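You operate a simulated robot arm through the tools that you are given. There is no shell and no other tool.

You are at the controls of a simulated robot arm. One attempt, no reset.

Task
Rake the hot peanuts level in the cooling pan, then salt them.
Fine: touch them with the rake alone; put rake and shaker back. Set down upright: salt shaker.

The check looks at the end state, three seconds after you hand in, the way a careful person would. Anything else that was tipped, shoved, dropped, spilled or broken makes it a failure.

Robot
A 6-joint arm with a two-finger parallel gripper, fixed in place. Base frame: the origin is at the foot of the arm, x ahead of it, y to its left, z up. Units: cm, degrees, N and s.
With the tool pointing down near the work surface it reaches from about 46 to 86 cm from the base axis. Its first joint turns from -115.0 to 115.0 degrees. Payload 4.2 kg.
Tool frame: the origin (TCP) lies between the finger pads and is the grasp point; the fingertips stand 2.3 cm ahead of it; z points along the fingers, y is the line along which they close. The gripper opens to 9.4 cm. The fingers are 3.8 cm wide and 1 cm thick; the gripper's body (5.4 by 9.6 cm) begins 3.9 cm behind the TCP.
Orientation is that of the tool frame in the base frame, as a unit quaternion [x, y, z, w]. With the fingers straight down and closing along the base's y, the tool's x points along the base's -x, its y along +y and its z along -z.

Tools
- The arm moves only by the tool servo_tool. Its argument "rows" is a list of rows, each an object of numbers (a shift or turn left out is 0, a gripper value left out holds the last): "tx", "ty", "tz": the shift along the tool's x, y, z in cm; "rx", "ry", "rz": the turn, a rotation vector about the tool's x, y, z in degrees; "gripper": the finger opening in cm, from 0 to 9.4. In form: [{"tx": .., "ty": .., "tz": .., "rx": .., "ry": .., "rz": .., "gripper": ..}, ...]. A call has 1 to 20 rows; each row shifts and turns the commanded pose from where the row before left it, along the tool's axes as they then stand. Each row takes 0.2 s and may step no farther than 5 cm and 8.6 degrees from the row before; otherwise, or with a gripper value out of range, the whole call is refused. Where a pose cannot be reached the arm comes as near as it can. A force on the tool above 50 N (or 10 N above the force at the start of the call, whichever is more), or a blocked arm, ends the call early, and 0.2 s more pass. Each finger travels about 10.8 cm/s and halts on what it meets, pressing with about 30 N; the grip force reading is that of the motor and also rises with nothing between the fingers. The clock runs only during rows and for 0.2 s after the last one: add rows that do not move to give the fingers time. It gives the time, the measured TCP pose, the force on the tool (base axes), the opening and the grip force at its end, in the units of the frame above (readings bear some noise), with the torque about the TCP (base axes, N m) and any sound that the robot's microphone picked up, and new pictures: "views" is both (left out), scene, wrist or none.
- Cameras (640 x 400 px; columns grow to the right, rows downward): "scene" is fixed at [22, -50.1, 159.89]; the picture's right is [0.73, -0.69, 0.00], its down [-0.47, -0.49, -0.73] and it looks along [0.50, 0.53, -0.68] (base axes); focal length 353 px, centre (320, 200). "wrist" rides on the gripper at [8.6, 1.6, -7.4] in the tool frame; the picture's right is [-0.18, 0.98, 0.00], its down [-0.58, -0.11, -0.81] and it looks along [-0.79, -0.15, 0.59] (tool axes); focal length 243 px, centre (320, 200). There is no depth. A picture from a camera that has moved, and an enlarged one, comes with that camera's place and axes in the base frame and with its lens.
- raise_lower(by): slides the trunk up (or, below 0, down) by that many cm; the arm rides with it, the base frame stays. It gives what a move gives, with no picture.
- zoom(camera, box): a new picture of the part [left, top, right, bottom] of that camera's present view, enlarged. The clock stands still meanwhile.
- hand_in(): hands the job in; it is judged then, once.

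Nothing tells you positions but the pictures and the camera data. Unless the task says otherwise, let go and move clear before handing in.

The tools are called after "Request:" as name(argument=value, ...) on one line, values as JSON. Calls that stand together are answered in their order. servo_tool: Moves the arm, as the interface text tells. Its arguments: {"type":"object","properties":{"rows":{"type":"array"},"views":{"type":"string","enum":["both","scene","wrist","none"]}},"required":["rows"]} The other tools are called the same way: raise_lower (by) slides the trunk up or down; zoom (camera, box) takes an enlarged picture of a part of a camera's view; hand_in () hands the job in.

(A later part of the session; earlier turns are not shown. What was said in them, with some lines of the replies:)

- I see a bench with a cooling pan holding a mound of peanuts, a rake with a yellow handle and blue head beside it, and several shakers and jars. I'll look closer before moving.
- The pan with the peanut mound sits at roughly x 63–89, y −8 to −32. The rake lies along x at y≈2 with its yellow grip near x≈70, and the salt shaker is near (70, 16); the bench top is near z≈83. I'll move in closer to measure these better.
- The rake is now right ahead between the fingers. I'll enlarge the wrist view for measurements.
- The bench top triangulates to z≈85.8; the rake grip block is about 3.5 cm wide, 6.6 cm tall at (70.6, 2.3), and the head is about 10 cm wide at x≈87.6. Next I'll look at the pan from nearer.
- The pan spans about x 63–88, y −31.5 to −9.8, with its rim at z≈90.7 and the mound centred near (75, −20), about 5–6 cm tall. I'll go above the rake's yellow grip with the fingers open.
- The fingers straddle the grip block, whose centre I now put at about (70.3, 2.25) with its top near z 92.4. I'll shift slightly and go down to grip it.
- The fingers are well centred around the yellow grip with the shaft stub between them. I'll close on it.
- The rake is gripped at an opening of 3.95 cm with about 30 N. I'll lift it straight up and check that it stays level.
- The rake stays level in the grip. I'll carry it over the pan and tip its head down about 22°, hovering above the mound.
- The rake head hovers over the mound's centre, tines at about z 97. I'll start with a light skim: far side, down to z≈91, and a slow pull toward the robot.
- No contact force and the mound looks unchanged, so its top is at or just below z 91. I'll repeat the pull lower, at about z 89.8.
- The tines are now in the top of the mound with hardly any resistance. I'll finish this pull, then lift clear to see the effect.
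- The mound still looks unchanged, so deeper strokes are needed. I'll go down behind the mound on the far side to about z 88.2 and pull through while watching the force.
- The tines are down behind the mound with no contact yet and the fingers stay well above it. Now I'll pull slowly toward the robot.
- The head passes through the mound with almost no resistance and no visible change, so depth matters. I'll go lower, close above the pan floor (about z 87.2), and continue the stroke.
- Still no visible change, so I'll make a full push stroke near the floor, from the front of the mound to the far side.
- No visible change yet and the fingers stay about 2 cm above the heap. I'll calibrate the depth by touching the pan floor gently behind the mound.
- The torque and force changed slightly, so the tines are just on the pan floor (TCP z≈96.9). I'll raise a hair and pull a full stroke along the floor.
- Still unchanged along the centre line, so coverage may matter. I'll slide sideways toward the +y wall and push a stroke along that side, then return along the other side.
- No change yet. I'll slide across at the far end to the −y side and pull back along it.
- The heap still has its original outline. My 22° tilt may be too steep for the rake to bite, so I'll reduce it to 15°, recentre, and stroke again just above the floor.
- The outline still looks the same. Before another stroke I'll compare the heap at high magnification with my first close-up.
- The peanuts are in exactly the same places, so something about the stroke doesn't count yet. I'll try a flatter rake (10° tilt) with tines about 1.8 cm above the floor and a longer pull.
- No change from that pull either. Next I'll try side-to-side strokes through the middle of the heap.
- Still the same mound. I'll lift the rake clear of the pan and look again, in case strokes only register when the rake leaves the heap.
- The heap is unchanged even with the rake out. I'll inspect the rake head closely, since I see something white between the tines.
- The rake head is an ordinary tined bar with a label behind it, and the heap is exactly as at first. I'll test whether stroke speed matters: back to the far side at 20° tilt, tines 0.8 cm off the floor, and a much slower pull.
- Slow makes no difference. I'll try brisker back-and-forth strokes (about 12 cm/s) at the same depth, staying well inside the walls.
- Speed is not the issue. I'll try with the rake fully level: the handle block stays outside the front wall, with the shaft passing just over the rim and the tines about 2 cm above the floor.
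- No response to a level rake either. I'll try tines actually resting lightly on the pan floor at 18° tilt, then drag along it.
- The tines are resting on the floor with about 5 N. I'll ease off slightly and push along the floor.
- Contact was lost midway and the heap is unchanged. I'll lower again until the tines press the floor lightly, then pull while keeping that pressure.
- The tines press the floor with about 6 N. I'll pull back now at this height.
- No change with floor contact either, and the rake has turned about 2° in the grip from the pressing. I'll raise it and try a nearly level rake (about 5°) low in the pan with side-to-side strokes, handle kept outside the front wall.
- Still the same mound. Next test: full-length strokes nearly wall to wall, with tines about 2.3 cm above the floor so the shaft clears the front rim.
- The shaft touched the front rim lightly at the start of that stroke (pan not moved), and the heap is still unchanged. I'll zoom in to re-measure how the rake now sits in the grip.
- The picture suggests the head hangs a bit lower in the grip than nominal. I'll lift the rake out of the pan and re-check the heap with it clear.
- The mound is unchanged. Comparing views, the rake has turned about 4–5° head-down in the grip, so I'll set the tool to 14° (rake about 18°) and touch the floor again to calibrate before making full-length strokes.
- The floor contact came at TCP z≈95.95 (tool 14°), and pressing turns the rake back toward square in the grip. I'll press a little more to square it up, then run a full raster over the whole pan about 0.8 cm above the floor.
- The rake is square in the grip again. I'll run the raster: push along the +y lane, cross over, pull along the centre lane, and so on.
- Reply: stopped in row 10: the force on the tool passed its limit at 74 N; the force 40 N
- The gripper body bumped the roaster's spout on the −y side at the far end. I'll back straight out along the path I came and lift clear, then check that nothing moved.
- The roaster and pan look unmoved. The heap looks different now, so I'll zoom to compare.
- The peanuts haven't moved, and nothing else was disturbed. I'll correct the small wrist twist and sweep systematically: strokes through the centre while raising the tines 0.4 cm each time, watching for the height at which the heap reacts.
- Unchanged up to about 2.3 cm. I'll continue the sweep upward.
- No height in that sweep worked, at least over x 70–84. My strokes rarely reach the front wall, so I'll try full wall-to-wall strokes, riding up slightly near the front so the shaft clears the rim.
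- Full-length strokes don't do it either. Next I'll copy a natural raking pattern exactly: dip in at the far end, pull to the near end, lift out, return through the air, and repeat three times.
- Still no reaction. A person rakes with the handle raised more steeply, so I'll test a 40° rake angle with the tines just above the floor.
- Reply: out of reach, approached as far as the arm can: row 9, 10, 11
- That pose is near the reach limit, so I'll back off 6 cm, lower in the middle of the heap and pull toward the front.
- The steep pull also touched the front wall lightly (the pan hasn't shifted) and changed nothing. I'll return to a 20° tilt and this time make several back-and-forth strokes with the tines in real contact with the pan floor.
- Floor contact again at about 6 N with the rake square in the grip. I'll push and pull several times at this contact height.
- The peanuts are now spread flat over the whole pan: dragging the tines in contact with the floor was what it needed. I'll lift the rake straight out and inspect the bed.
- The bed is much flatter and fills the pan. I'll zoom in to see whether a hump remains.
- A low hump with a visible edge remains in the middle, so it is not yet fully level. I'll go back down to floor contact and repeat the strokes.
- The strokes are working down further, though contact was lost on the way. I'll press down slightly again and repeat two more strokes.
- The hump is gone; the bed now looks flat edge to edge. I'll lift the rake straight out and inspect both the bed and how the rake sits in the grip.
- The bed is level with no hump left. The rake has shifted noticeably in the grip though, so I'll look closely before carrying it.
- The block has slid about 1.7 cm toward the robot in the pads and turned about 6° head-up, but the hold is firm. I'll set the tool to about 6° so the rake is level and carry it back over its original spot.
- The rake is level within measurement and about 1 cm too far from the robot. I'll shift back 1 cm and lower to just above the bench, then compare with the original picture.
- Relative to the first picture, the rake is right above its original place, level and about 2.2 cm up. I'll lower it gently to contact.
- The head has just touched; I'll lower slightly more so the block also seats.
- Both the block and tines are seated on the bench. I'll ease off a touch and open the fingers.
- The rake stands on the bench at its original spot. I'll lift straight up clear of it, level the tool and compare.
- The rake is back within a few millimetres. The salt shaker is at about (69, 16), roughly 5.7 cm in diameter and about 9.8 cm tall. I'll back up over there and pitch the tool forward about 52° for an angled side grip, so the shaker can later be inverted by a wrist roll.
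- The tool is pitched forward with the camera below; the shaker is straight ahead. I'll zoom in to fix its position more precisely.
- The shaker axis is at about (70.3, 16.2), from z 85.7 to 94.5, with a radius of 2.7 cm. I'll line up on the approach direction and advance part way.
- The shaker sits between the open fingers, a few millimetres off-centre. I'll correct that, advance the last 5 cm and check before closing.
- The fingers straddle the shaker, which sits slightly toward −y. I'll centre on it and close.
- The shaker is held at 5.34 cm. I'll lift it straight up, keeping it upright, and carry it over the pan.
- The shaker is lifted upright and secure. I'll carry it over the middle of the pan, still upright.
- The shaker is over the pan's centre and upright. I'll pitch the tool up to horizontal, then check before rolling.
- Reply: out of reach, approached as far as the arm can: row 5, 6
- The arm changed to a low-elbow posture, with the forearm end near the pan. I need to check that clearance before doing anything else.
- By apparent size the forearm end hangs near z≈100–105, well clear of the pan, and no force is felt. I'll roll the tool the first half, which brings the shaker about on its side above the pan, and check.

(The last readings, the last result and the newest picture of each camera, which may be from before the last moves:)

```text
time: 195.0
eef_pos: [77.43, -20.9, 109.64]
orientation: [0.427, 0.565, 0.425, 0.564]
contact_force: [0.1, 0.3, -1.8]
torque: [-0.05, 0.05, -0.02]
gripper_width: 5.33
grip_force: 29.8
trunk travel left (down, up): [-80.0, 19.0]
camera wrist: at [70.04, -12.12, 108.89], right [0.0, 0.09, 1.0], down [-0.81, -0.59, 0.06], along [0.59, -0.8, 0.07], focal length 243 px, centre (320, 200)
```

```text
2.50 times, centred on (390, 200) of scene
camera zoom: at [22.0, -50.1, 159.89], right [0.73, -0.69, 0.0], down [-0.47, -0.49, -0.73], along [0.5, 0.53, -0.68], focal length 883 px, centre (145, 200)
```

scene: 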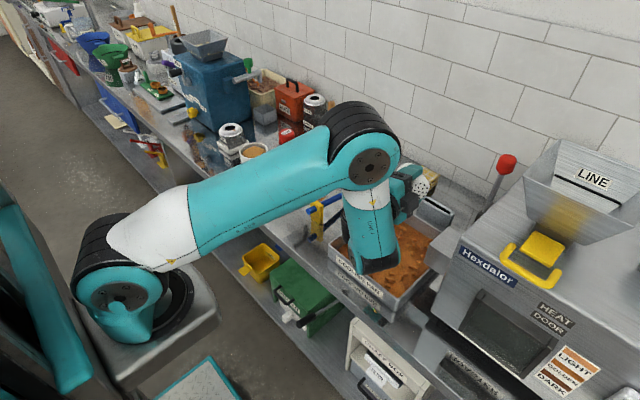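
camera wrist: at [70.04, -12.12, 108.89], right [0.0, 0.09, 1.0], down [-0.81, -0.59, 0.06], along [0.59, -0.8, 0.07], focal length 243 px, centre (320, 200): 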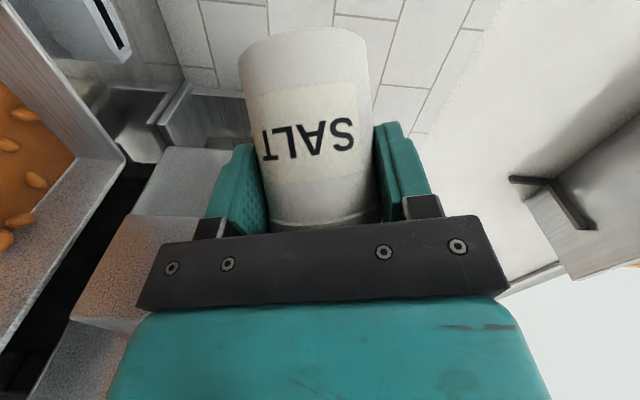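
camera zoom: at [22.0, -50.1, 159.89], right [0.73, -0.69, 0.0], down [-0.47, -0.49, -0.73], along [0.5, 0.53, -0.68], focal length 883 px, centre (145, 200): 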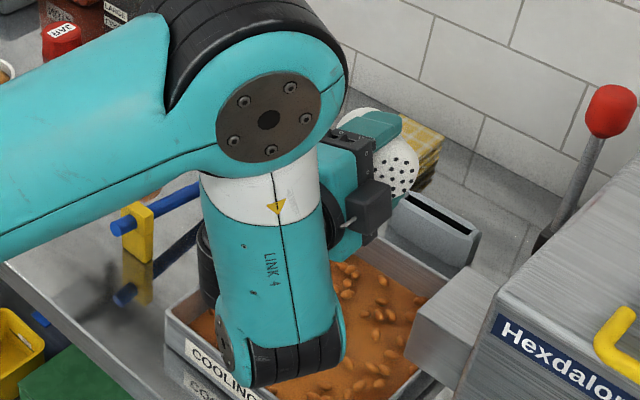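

The roll works and everything is clear. I'll complete the roll so the shaker is upside down over the bed.

Request:
servo_tool(rows=[{"rz": 8.2}, {"rz": 8.2}, {"rz": 8.2}, {"rz": 8.2}, {"rz": 8.2}, {"rz": 8.2}, {"rz": 8.2}, {"rz": 8.2}, {"rz": 8.2}, {"rz": 8.2}, {"rz": 8.2}, {"rz": 8.2}, {"rz": 7.6}, {}], views="both")

Request:
zoom(camera="scene", box=[310, 120, 470, 280])

```text
time: 198.0
eef_pos: [77.47, -20.87, 109.54]
orientation: [0.708, -0.001, 0.706, -0.001]
contact_force: [0.3, 0.3, -1.7]
torque: [-0.01, 0.0, 0.02]
gripper_width: 5.3
grip_force: 30.4
trunk travel left (down, up): [-80.0, 19.0]
camera wrist: at [70.09, -22.51, 118.29], right [0.0, -0.98, -0.19], down [-0.81, 0.11, -0.58], along [0.59, 0.15, -0.79], focal length 243 px, centre (320, 200)
```

scene: 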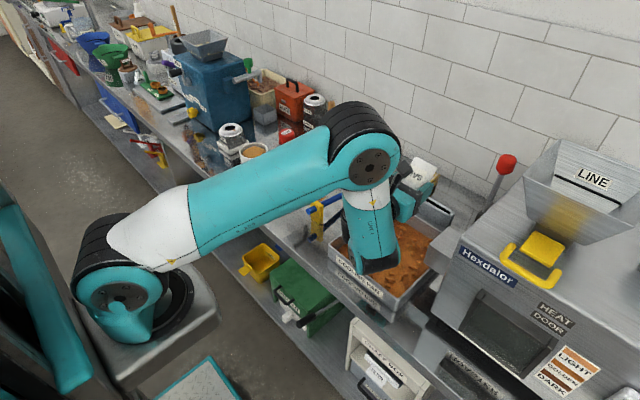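
wrist: 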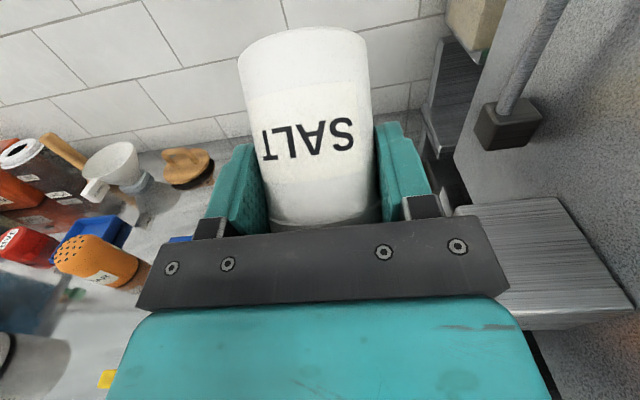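

```text
2.50 times, centred on (390, 200) of scene
camera zoom: at [22.0, -50.1, 159.89], right [0.73, -0.69, 0.0], down [-0.47, -0.49, -0.73], along [0.5, 0.53, -0.68], focal length 883 px, centre (145, 200)
```

zoom: 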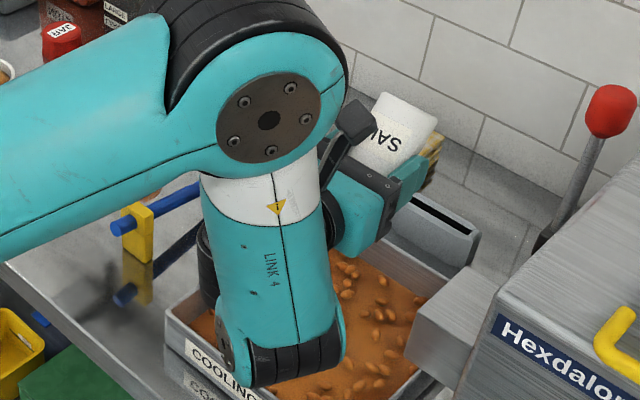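

The shaker is inverted with its holes roughly over the bed's centre at z≈107. I'll lower it 7.5 cm and give it a few short vertical shakes, then look at the bed.

Request:
servo_tool(rows=[{"tx": -2.5}, {"tx": -2.5}, {"tx": -2.5}, {}, {"tx": 1.5}, {"tx": -1.5}, {"tx": 1.5}, {"tx": -1.5}, {"tx": 1.5}, {"tx": -1.5}, {}], views="both")

Request:
zoom(camera="scene", box=[310, 120, 470, 300])

Request:
zoom(camera="scene", box=[380, 200, 440, 290])

```text
time: 200.4
eef_pos: [79.6, -21.24, 102.5]
orientation: [0.707, 0.001, 0.707, -0.001]
contact_force: [0.6, -0.6, -2.0]
torque: [0.0, 0.01, -0.01]
gripper_width: 5.34
grip_force: 29.8
out of reach, approached as far as the arm can: row 1, 2, 3
trunk travel left (down, up): [-80.0, 19.0]
camera wrist: at [72.16, -22.95, 111.26], right [0.0, -0.98, -0.18], down [-0.81, 0.11, -0.58], along [0.59, 0.15, -0.79], focal length 243 px, centre (320, 200)
```

scene: 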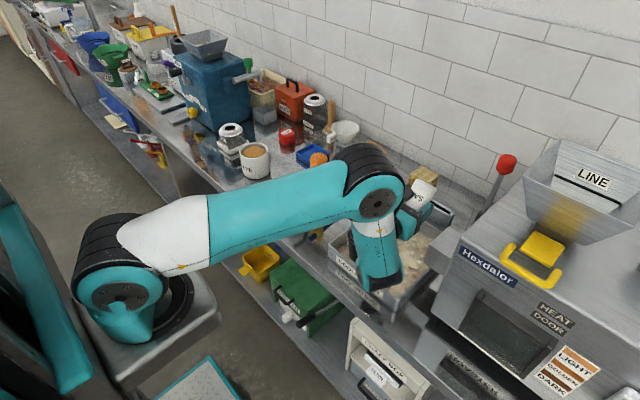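
wrist: 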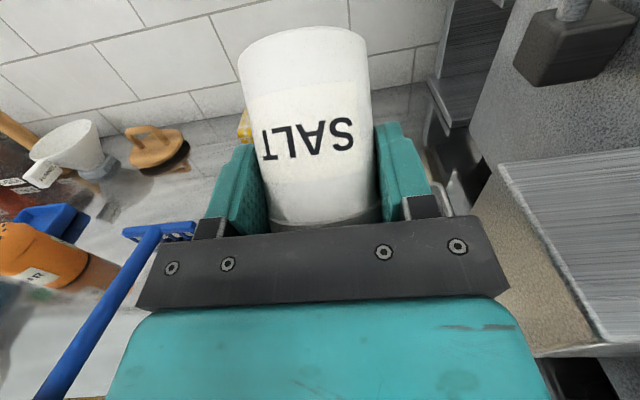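

```text
2.22 times, centred on (390, 210) of scene
camera zoom: at [22.0, -50.1, 159.89], right [0.73, -0.69, 0.0], down [-0.47, -0.49, -0.73], along [0.5, 0.53, -0.68], focal length 785 px, centre (164, 178)
```

zoom: 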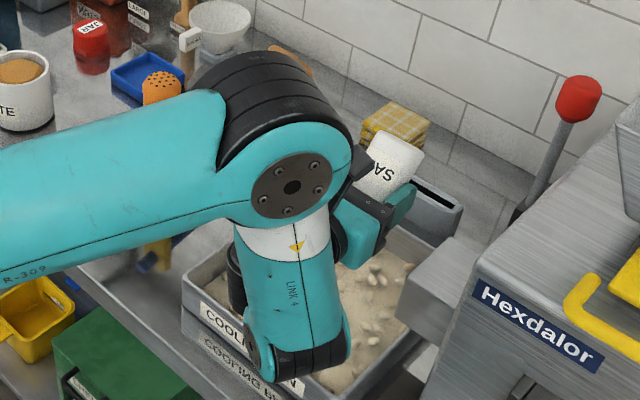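

```text
4.44 times, centred on (410, 245) of scene
camera zoom: at [22.0, -50.1, 159.89], right [0.73, -0.69, 0.0], down [-0.47, -0.49, -0.73], along [0.5, 0.53, -0.68], focal length 1570 px, centre (-80, 0)
```

zoom: 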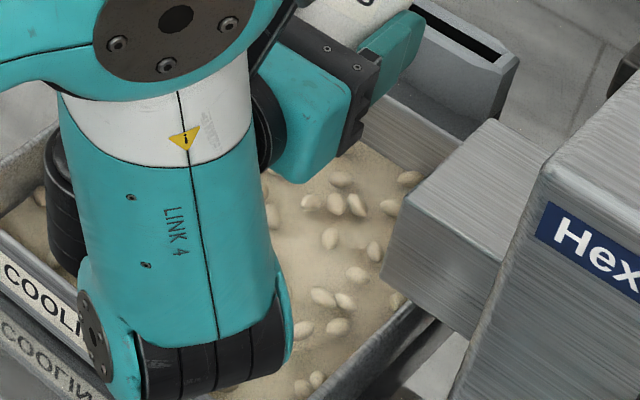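

The whole bed has turned pale with salt, so that is enough. I'll roll the shaker back toward upright right away while it is still over the pan.

Request:
servo_tool(rows=[{"rz": -8.5}, {"rz": -8.5}, {"rz": -8.5}, {"rz": -8.5}, {"rz": -8.5}, {"rz": -8.5}, {"rz": -8.5}, {"rz": -8.5}, {"rz": -8.5}, {"rz": -8.5}, {"rz": -5.0}, {"ty": 2.0}, {"ty": 2.5}, {"ty": 2.5}, {}], views="both")

Request:
zoom(camera="scene", box=[310, 120, 470, 300])

```text
time: 203.6
eef_pos: [79.31, -21.22, 109.5]
orientation: [0.499, 0.501, 0.499, 0.5]
contact_force: [0.4, 0.1, -0.9]
torque: [-0.01, 0.0, -0.03]
gripper_width: 5.35
grip_force: 30.0
trunk travel left (down, up): [-80.0, 19.0]
camera wrist: at [71.86, -12.59, 111.25], right [0.0, -0.18, 0.98], down [-0.81, -0.58, -0.11], along [0.59, -0.79, -0.15], focal length 243 px, centre (320, 200)
```

scene: 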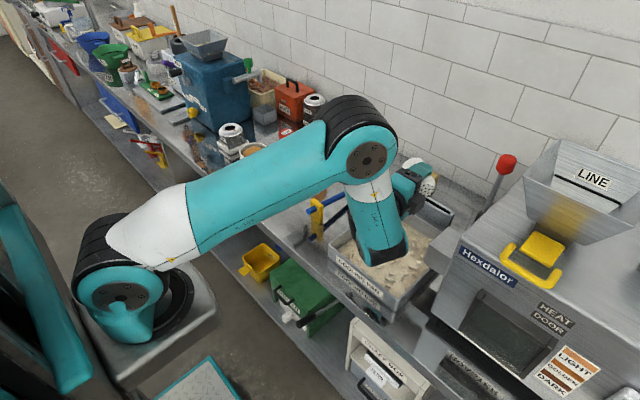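
wrist: 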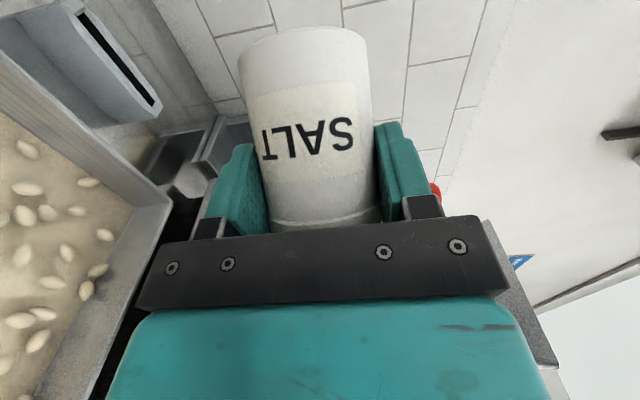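

```text
2.22 times, centred on (390, 210) of scene
camera zoom: at [22.0, -50.1, 159.89], right [0.73, -0.69, 0.0], down [-0.47, -0.49, -0.73], along [0.5, 0.53, -0.68], focal length 785 px, centre (164, 178)
```

zoom: 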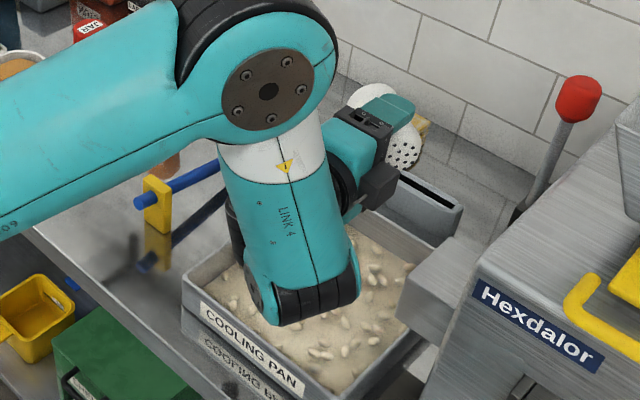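

The bed is evenly pale with salt. I'll finish rolling the shaker back, pull back a little, and pitch it upright.

Request:
servo_tool(rows=[{"rz": -8.5}, {"rz": -8.5}, {"rz": -8.5}, {"rz": -8.5}, {"rz": -8.5}, {"rz": -8.5}, {"rz": -8.5}, {"rz": -8.5}, {"rz": -8.5}, {"rz": -8.5}, {"rz": -5.0}, {}], views="none")

Request:
servo_tool(rows=[{"tz": -2.5}, {"tz": -2.5}, {"ry": 6}, {"ry": 7}, {"ry": 7}, {"ry": 7}, {"ry": 7}, {"ry": 4}, {}], views="both")

Request:
zoom(camera="scene", box=[310, 120, 470, 300])

```text
time: 206.2
eef_pos: [79.56, -21.35, 109.51]
orientation: [-0.002, 0.707, 0.0, 0.707]
contact_force: [1.0, -0.5, -1.2]
torque: [0.0, 0.01, -0.01]
gripper_width: 5.33
grip_force: 30.0
trunk travel left (down, up): [-80.0, 19.0]
```

```text
time: 208.2
eef_pos: [76.74, -21.85, 110.53]
orientation: [-0.001, 0.899, 0.001, 0.438]
contact_force: [-0.5, -1.0, -0.9]
torque: [0.03, 0.03, 0.01]
gripper_width: 5.31
grip_force: 29.9
out of reach, approached as far as the arm can: row 1, 2
trunk travel left (down, up): [-80.0, 19.0]
camera wrist: at [65.59, -20.23, 108.48], right [0.11, 0.98, 0.15], down [-0.28, -0.11, 0.95], along [0.95, -0.15, 0.26], focal length 243 px, centre (320, 200)
```

scene: 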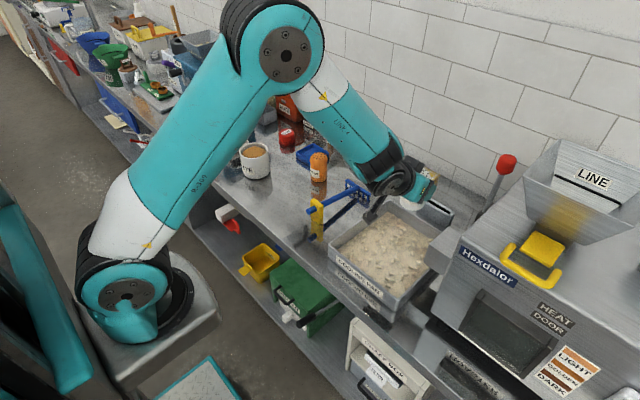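
wrist: 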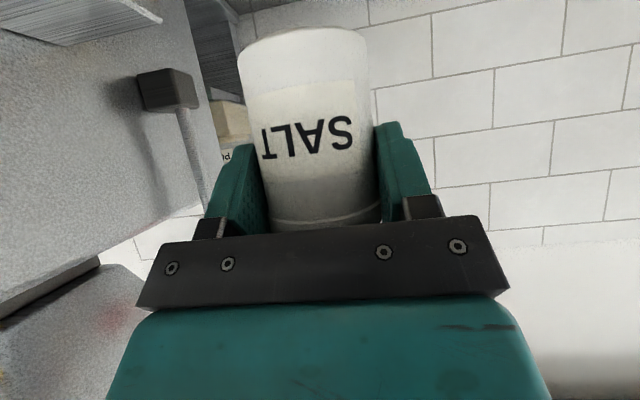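

```text
2.22 times, centred on (390, 210) of scene
camera zoom: at [22.0, -50.1, 159.89], right [0.73, -0.69, 0.0], down [-0.47, -0.49, -0.73], along [0.5, 0.53, -0.68], focal length 785 px, centre (164, 178)
```

zoom: 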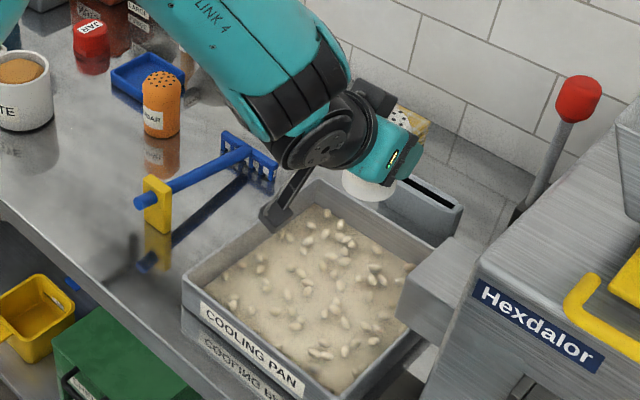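

The peanuts are level and salted, and the shaker is upright in the same grip. I'll carry it back over its original spot.

Request:
servo_tool(rows=[{"tx": 0.304, "ty": 1.9, "tz": -0.182}, {"tx": 0.6, "ty": 3.75, "tz": -0.3585}, {"tx": 0.6, "ty": 3.75, "tz": -0.3585}, {"tx": 0.6, "ty": 3.75, "tz": -0.3585}, {"tx": 0.6, "ty": 3.75, "tz": -0.3585}, {"tx": 0.6, "ty": 3.75, "tz": -0.3585}, {"tx": 0.6, "ty": 3.75, "tz": -0.3585}, {"tx": 0.6, "ty": 3.75, "tz": -0.3585}, {"tx": 0.6, "ty": 3.75, "tz": -0.3585}, {"tx": 0.6, "ty": 3.75, "tz": -0.3585}, {"tx": 0.315, "ty": 1.97, "tz": -0.188}, {}, {}], views="both")

Request:
zoom(camera="scene", box=[230, 100, 350, 220])

```text
time: 211.0
eef_pos: [70.03, 15.72, 108.03]
orientation: [0.0, 0.899, 0.0, 0.438]
contact_force: [-0.2, -0.3, -1.1]
torque: [0.02, -0.03, 0.0]
gripper_width: 5.34
grip_force: 29.9
trunk travel left (down, up): [-80.0, 19.0]
camera wrist: at [58.9, 17.41, 105.88], right [0.11, 0.98, 0.15], down [-0.28, -0.11, 0.95], along [0.95, -0.15, 0.26], focal length 243 px, centre (320, 200)
```

scene: 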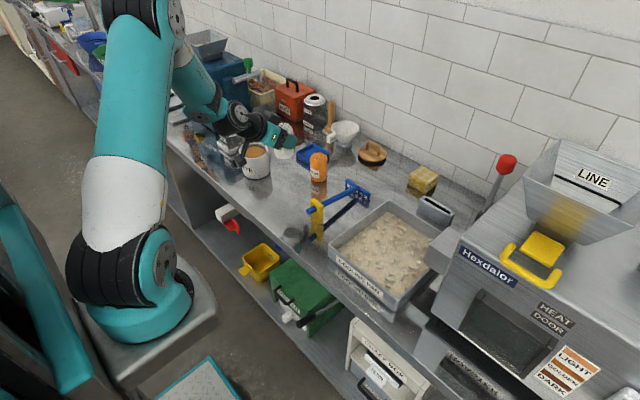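
wrist: 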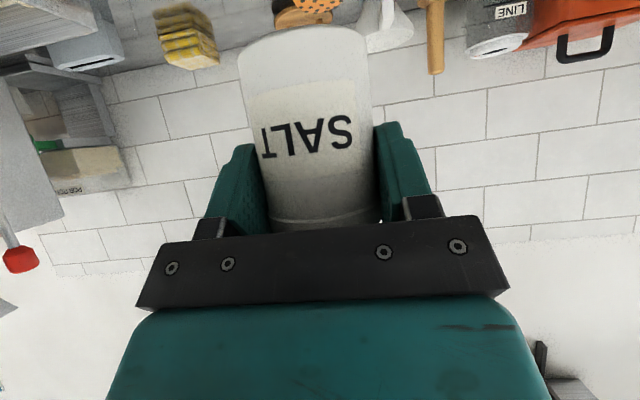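

```text
3.33 times, centred on (290, 160) of scene
camera zoom: at [22.0, -50.1, 159.89], right [0.73, -0.69, 0.0], down [-0.47, -0.49, -0.73], along [0.5, 0.53, -0.68], focal length 1177 px, centre (420, 333)
```

zoom: 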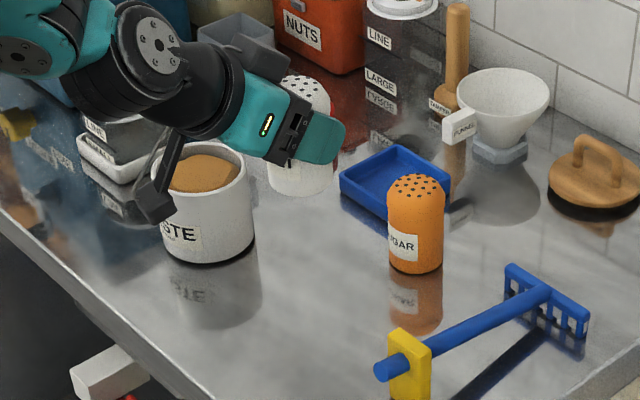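

Everything is aligned over the original place. I'll lower it to about 2 cm above the bench.

Request:
servo_tool(rows=[{"tx": 2.857, "tz": 2.232}, {"tx": 2.857, "tz": 2.232}, {"tx": 2.857, "tz": 2.232}, {"tx": 2.857, "tz": 2.232}, {}], views="wrist")

Request:
zoom(camera="scene", box=[240, 140, 330, 230])

```text
time: 212.2
eef_pos: [70.14, 15.81, 93.75]
orientation: [0.001, 0.899, 0.0, 0.439]
contact_force: [-0.9, 0.4, -1.8]
torque: [0.01, -0.01, 0.0]
gripper_width: 5.34
grip_force: 30.5
trunk travel left (down, up): [-80.0, 19.0]
camera wrist: at [58.99, 17.37, 91.5], right [0.11, 0.98, 0.15], down [-0.28, -0.11, 0.95], along [0.95, -0.15, 0.26], focal length 243 px, centre (320, 200)
```

wrist: 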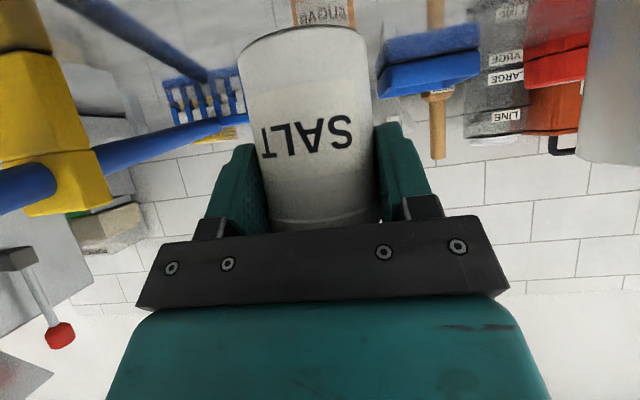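

```text
4.44 times, centred on (285, 185) of scene
camera zoom: at [22.0, -50.1, 159.89], right [0.73, -0.69, 0.0], down [-0.47, -0.49, -0.73], along [0.5, 0.53, -0.68], focal length 1570 px, centre (476, 267)
```

zoom: 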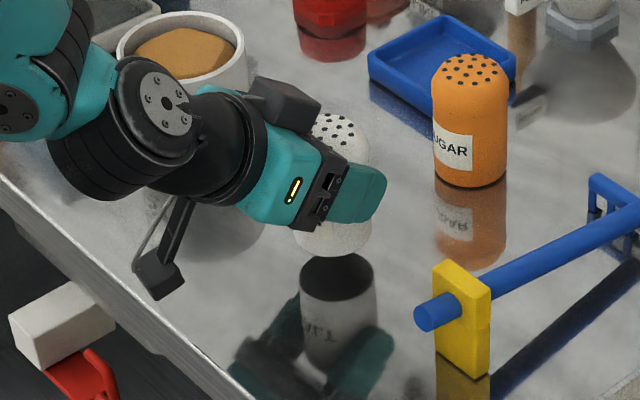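

It is upright, about 2 cm above the bench. I'll lower gently until it touches.

Request:
servo_tool(rows=[{"tx": 0.709, "tz": 0.554}, {"tx": 0.709, "tz": 0.554}, {}], views="none")

Request:
servo_tool(rows=[{"tx": 0.118, "tz": 0.092}, {}], views="none")

Request:
servo_tool(rows=[{"tx": 0.118, "tz": 0.092}, {}], views="wrist")

```text
time: 213.0
eef_pos: [70.18, 15.76, 91.93]
orientation: [-0.001, 0.899, 0.0, 0.438]
contact_force: [1.1, 0.9, -1.2]
torque: [-0.01, -0.02, 0.01]
gripper_width: 5.31
grip_force: 30.0
trunk travel left (down, up): [-80.0, 19.0]
```

```text
time: 213.6
eef_pos: [70.21, 15.77, 91.76]
orientation: [-0.001, 0.899, 0.0, 0.439]
contact_force: [-0.1, 0.2, 0.6]
torque: [-0.04, -0.1, -0.02]
gripper_width: 5.34
grip_force: 29.5
trunk travel left (down, up): [-80.0, 19.0]
```

```text
time: 214.2
eef_pos: [70.31, 15.75, 91.71]
orientation: [0.0, 0.899, 0.0, 0.439]
contact_force: [-3.0, -0.1, 13.8]
torque: [-0.07, 0.21, -0.1]
gripper_width: 5.33
grip_force: 30.3
trunk travel left (down, up): [-80.0, 19.0]
camera wrist: at [58.98, 17.41, 89.53], right [0.11, 0.98, 0.15], down [-0.28, -0.11, 0.95], along [0.95, -0.15, 0.26], focal length 243 px, centre (320, 200)
```

wrist: 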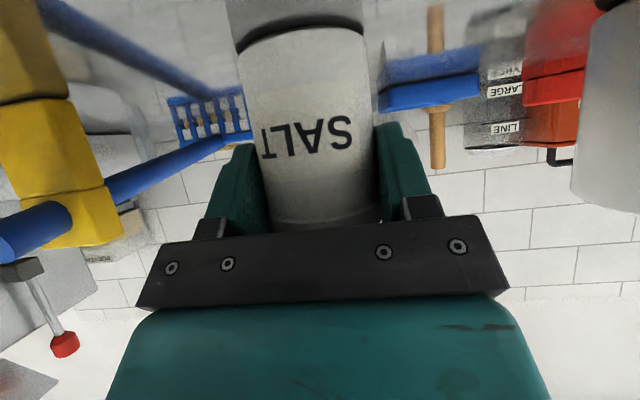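

The shaker is seated on the bench. I'll ease off slightly, open the fingers and check that it stands.

Request:
servo_tool(rows=[{"tx": -0.06, "tz": -0.046}, {"gripper": 6.0}, {"gripper": 8.0}, {"gripper": 9.4}, {"gripper": 9.4}, {}], views="both")

Request:
zoom(camera="scene", box=[240, 140, 330, 230])

```text
time: 215.6
eef_pos: [70.26, 15.69, 91.7]
orientation: [-0.002, 0.899, 0.001, 0.438]
contact_force: [-0.1, 0.2, -0.9]
torque: [-0.02, 0.02, 0.0]
gripper_width: 9.4
grip_force: 0.0
trunk travel left (down, up): [-80.0, 19.0]
camera wrist: at [58.96, 17.44, 89.47], right [0.11, 0.98, 0.15], down [-0.28, -0.11, 0.95], along [0.95, -0.15, 0.26], focal length 243 px, centre (320, 200)
```

scene: 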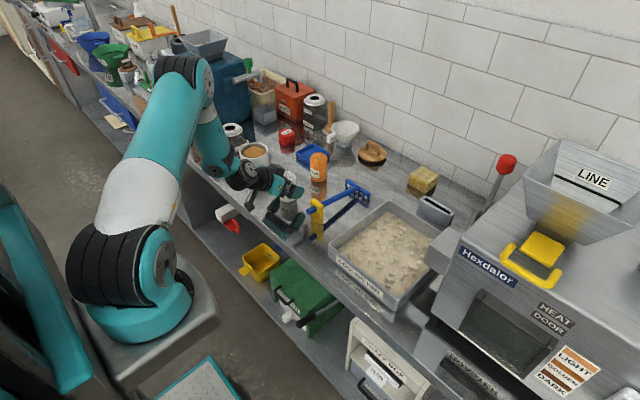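
wrist: 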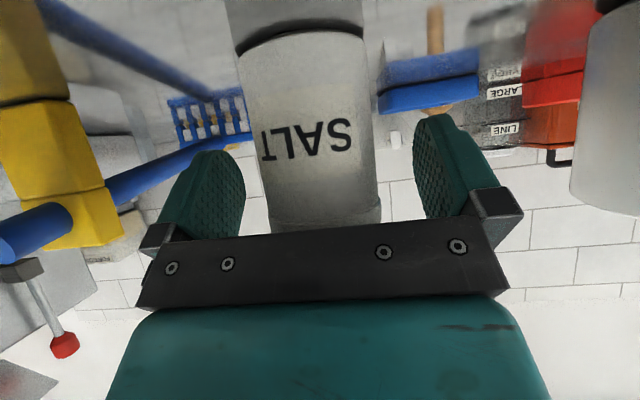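

```text
4.44 times, centred on (285, 185) of scene
camera zoom: at [22.0, -50.1, 159.89], right [0.73, -0.69, 0.0], down [-0.47, -0.49, -0.73], along [0.5, 0.53, -0.68], focal length 1570 px, centre (476, 267)
```

zoom: 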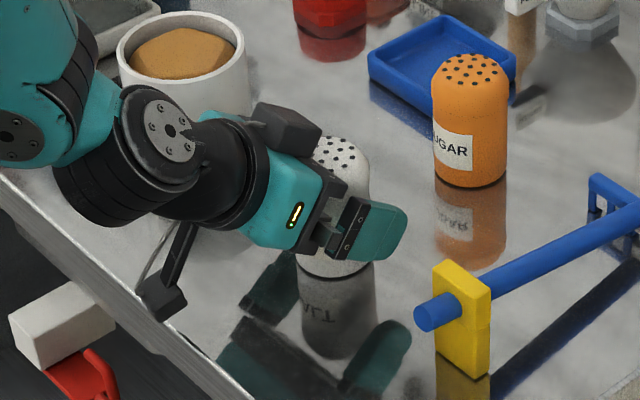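

The shaker stands on its own. I'll back straight out along the approach direction, then rise clear.

Request:
servo_tool(rows=[{"tz": -1.5}, {"tz": -2.5}, {"tz": -3.5}, {"tz": -3.5}, {"tx": -3.15, "tz": -2.46}, {"tx": -3.15, "tz": -2.46}, {}], views="both")

Request:
zoom(camera="scene", box=[260, 160, 310, 210])

Request:
zoom(camera="scene", box=[320, 180, 450, 310])

Request:
zoom(camera="scene", box=[260, 140, 380, 240])

```text
time: 217.2
eef_pos: [61.71, 15.69, 106.13]
orientation: [-0.001, 0.899, 0.001, 0.439]
contact_force: [0.3, -0.1, 0.9]
torque: [-0.01, -0.01, -0.01]
gripper_width: 9.39
grip_force: 0.1
trunk travel left (down, up): [-80.0, 19.0]
camera wrist: at [50.47, 17.36, 104.03], right [0.11, 0.98, 0.14], down [-0.28, -0.11, 0.95], along [0.95, -0.15, 0.26], focal length 243 px, centre (320, 200)
```

scene: 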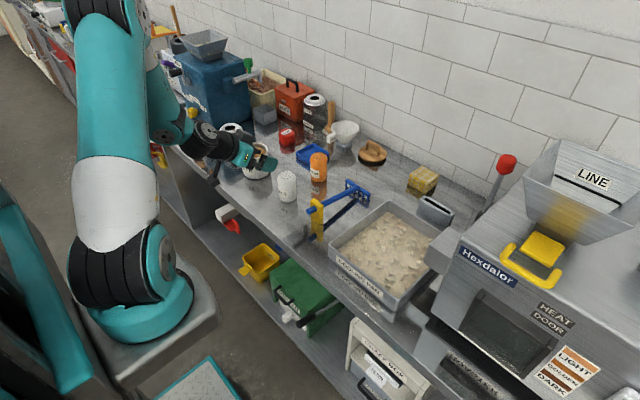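
wrist: 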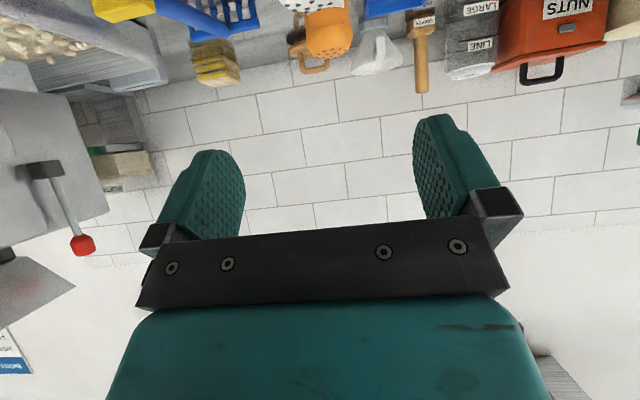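

```text
8.00 times, centred on (285, 185) of scene
camera zoom: at [22.0, -50.1, 159.89], right [0.73, -0.69, 0.0], down [-0.47, -0.49, -0.73], along [0.5, 0.53, -0.68], focal length 2826 px, centre (600, 320)
```

zoom: 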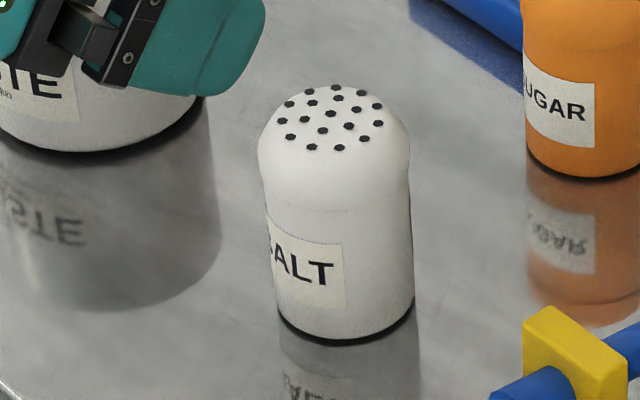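

```text
3.08 times, centred on (385, 245) of scene
camera zoom: at [22.0, -50.1, 159.89], right [0.73, -0.69, 0.0], down [-0.47, -0.49, -0.73], along [0.5, 0.53, -0.68], focal length 1087 px, centre (120, 62)
```

zoom: 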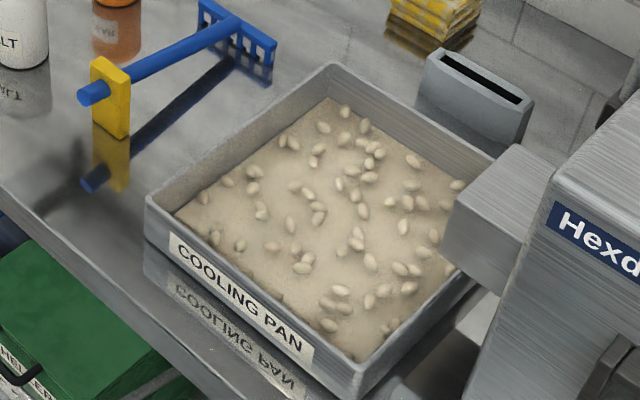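

```text
4.00 times, centred on (320, 190) of scene
camera zoom: at [22.0, -50.1, 159.89], right [0.73, -0.69, 0.0], down [-0.47, -0.49, -0.73], along [0.5, 0.53, -0.68], focal length 1413 px, centre (320, 240)
```

zoom: 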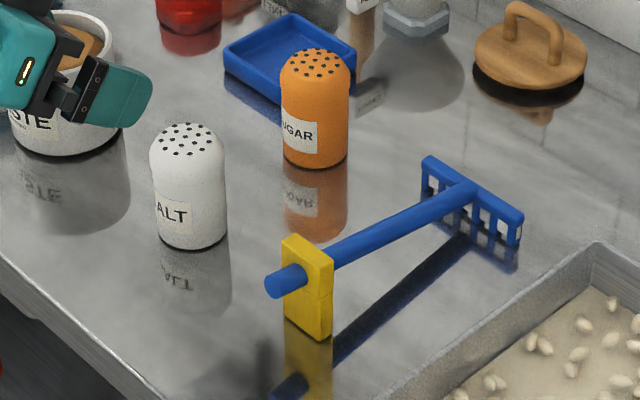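

The shaker stands upright within about half a centimetre of its original place, the rake is back, and the pan hasn't moved. I'll raise the arm clear and return it to a neutral pose for a last look.

Request:
servo_tool(rows=[{"tx": -3.15, "tz": -2.46}, {"tx": -3.15, "tz": -2.46}, {"tx": -3.15, "tz": -2.46}, {"ry": 7.43}, {"ry": 7.43}, {"ry": 7.43}, {"ry": 7.43}, {"ry": 7.43}, {"ry": 7.43}, {"ry": 7.42}, {"tx": 4}, {"tx": 4}, {"tx": 3}, {}, {}], views="both")

Request:
zoom(camera="scene", box=[200, 80, 460, 310])

Request:
zoom(camera="scene", box=[340, 200, 440, 300])

```text
time: 220.4
eef_pos: [50.43, 15.83, 118.46]
orientation: [-0.001, 1.0, 0.0, -0.001]
contact_force: [0.2, 0.7, 0.0]
torque: [-0.02, -0.01, -0.01]
gripper_width: 9.4
grip_force: 0.1
trunk travel left (down, up): [-80.0, 19.0]
camera wrist: at [41.79, 17.5, 126.0], right [0.18, 0.98, 0.0], down [0.58, -0.11, 0.81], along [0.79, -0.15, -0.59], focal length 243 px, centre (320, 200)
```

scene: 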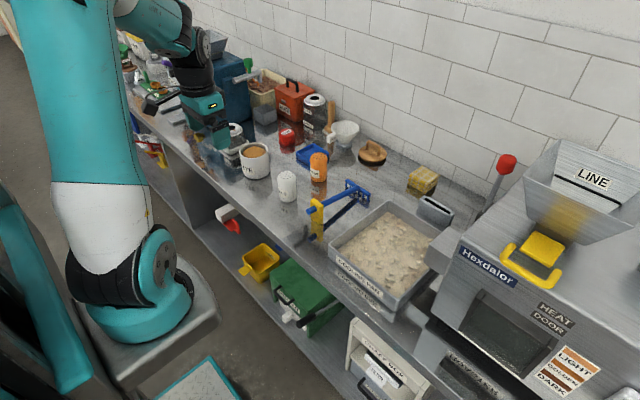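
wrist: 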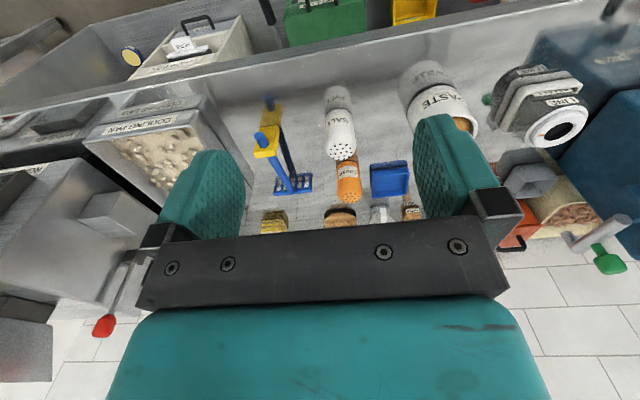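

```text
1.74 times, centred on (330, 195) of scene
camera zoom: at [22.0, -50.1, 159.89], right [0.73, -0.69, 0.0], down [-0.47, -0.49, -0.73], along [0.5, 0.53, -0.68], focal length 614 px, centre (303, 209)
```

zoom: 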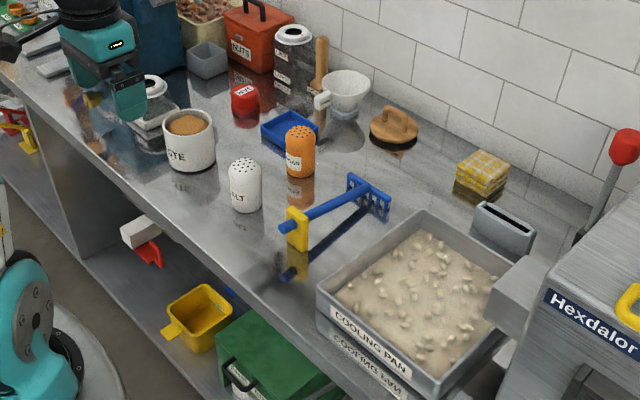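

```text
4.00 times, centred on (390, 250) of scene
camera zoom: at [22.0, -50.1, 159.89], right [0.73, -0.69, 0.0], down [-0.47, -0.49, -0.73], along [0.5, 0.53, -0.68], focal length 1413 px, centre (40, 0)
```

zoom: 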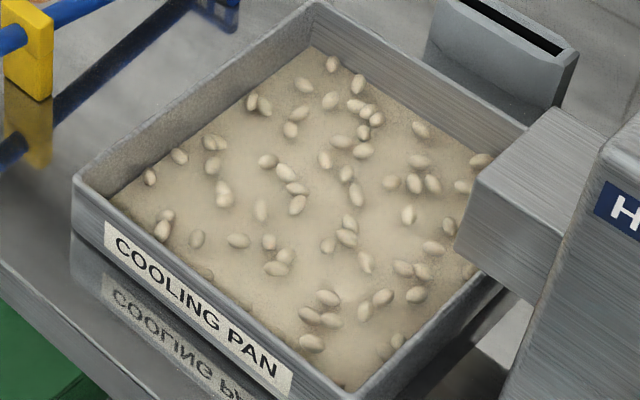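

The peanuts lie level and salted in the pan, and I see no spill on the bench. The rake and the upright salt shaker are back in place, the fingers are empty and the arm is clear, so I'll hand in.

Request:
hand_in()

```text
The job is handed in.
```

I raked the peanuts level and salted them, then handed the job in. The rake and the salt shaker are back in place, and the shaker stands upright about half a centimetre from its original spot.

Three things could count against the result:

- **Bump:** the gripper body hit the roaster's spout once, hard enough for the arm to stop itself at 74 N. I could not see that the spout, roaster or pan had moved.
- **Salt amount:** the whole bed turned pale after the shaker was upside down and shaken a few times. I can't tell whether that is more salt than wanted.
- **Raking:** it took many strokes before the heap reacted. Only dragging the tines in contact with the pan floor levelled it. The tines or shaft also touched the pan's front wall lightly, and the pan did not shift.

In the final pictures, no salt or peanuts are on the bench. Only the rake touched the peanuts.
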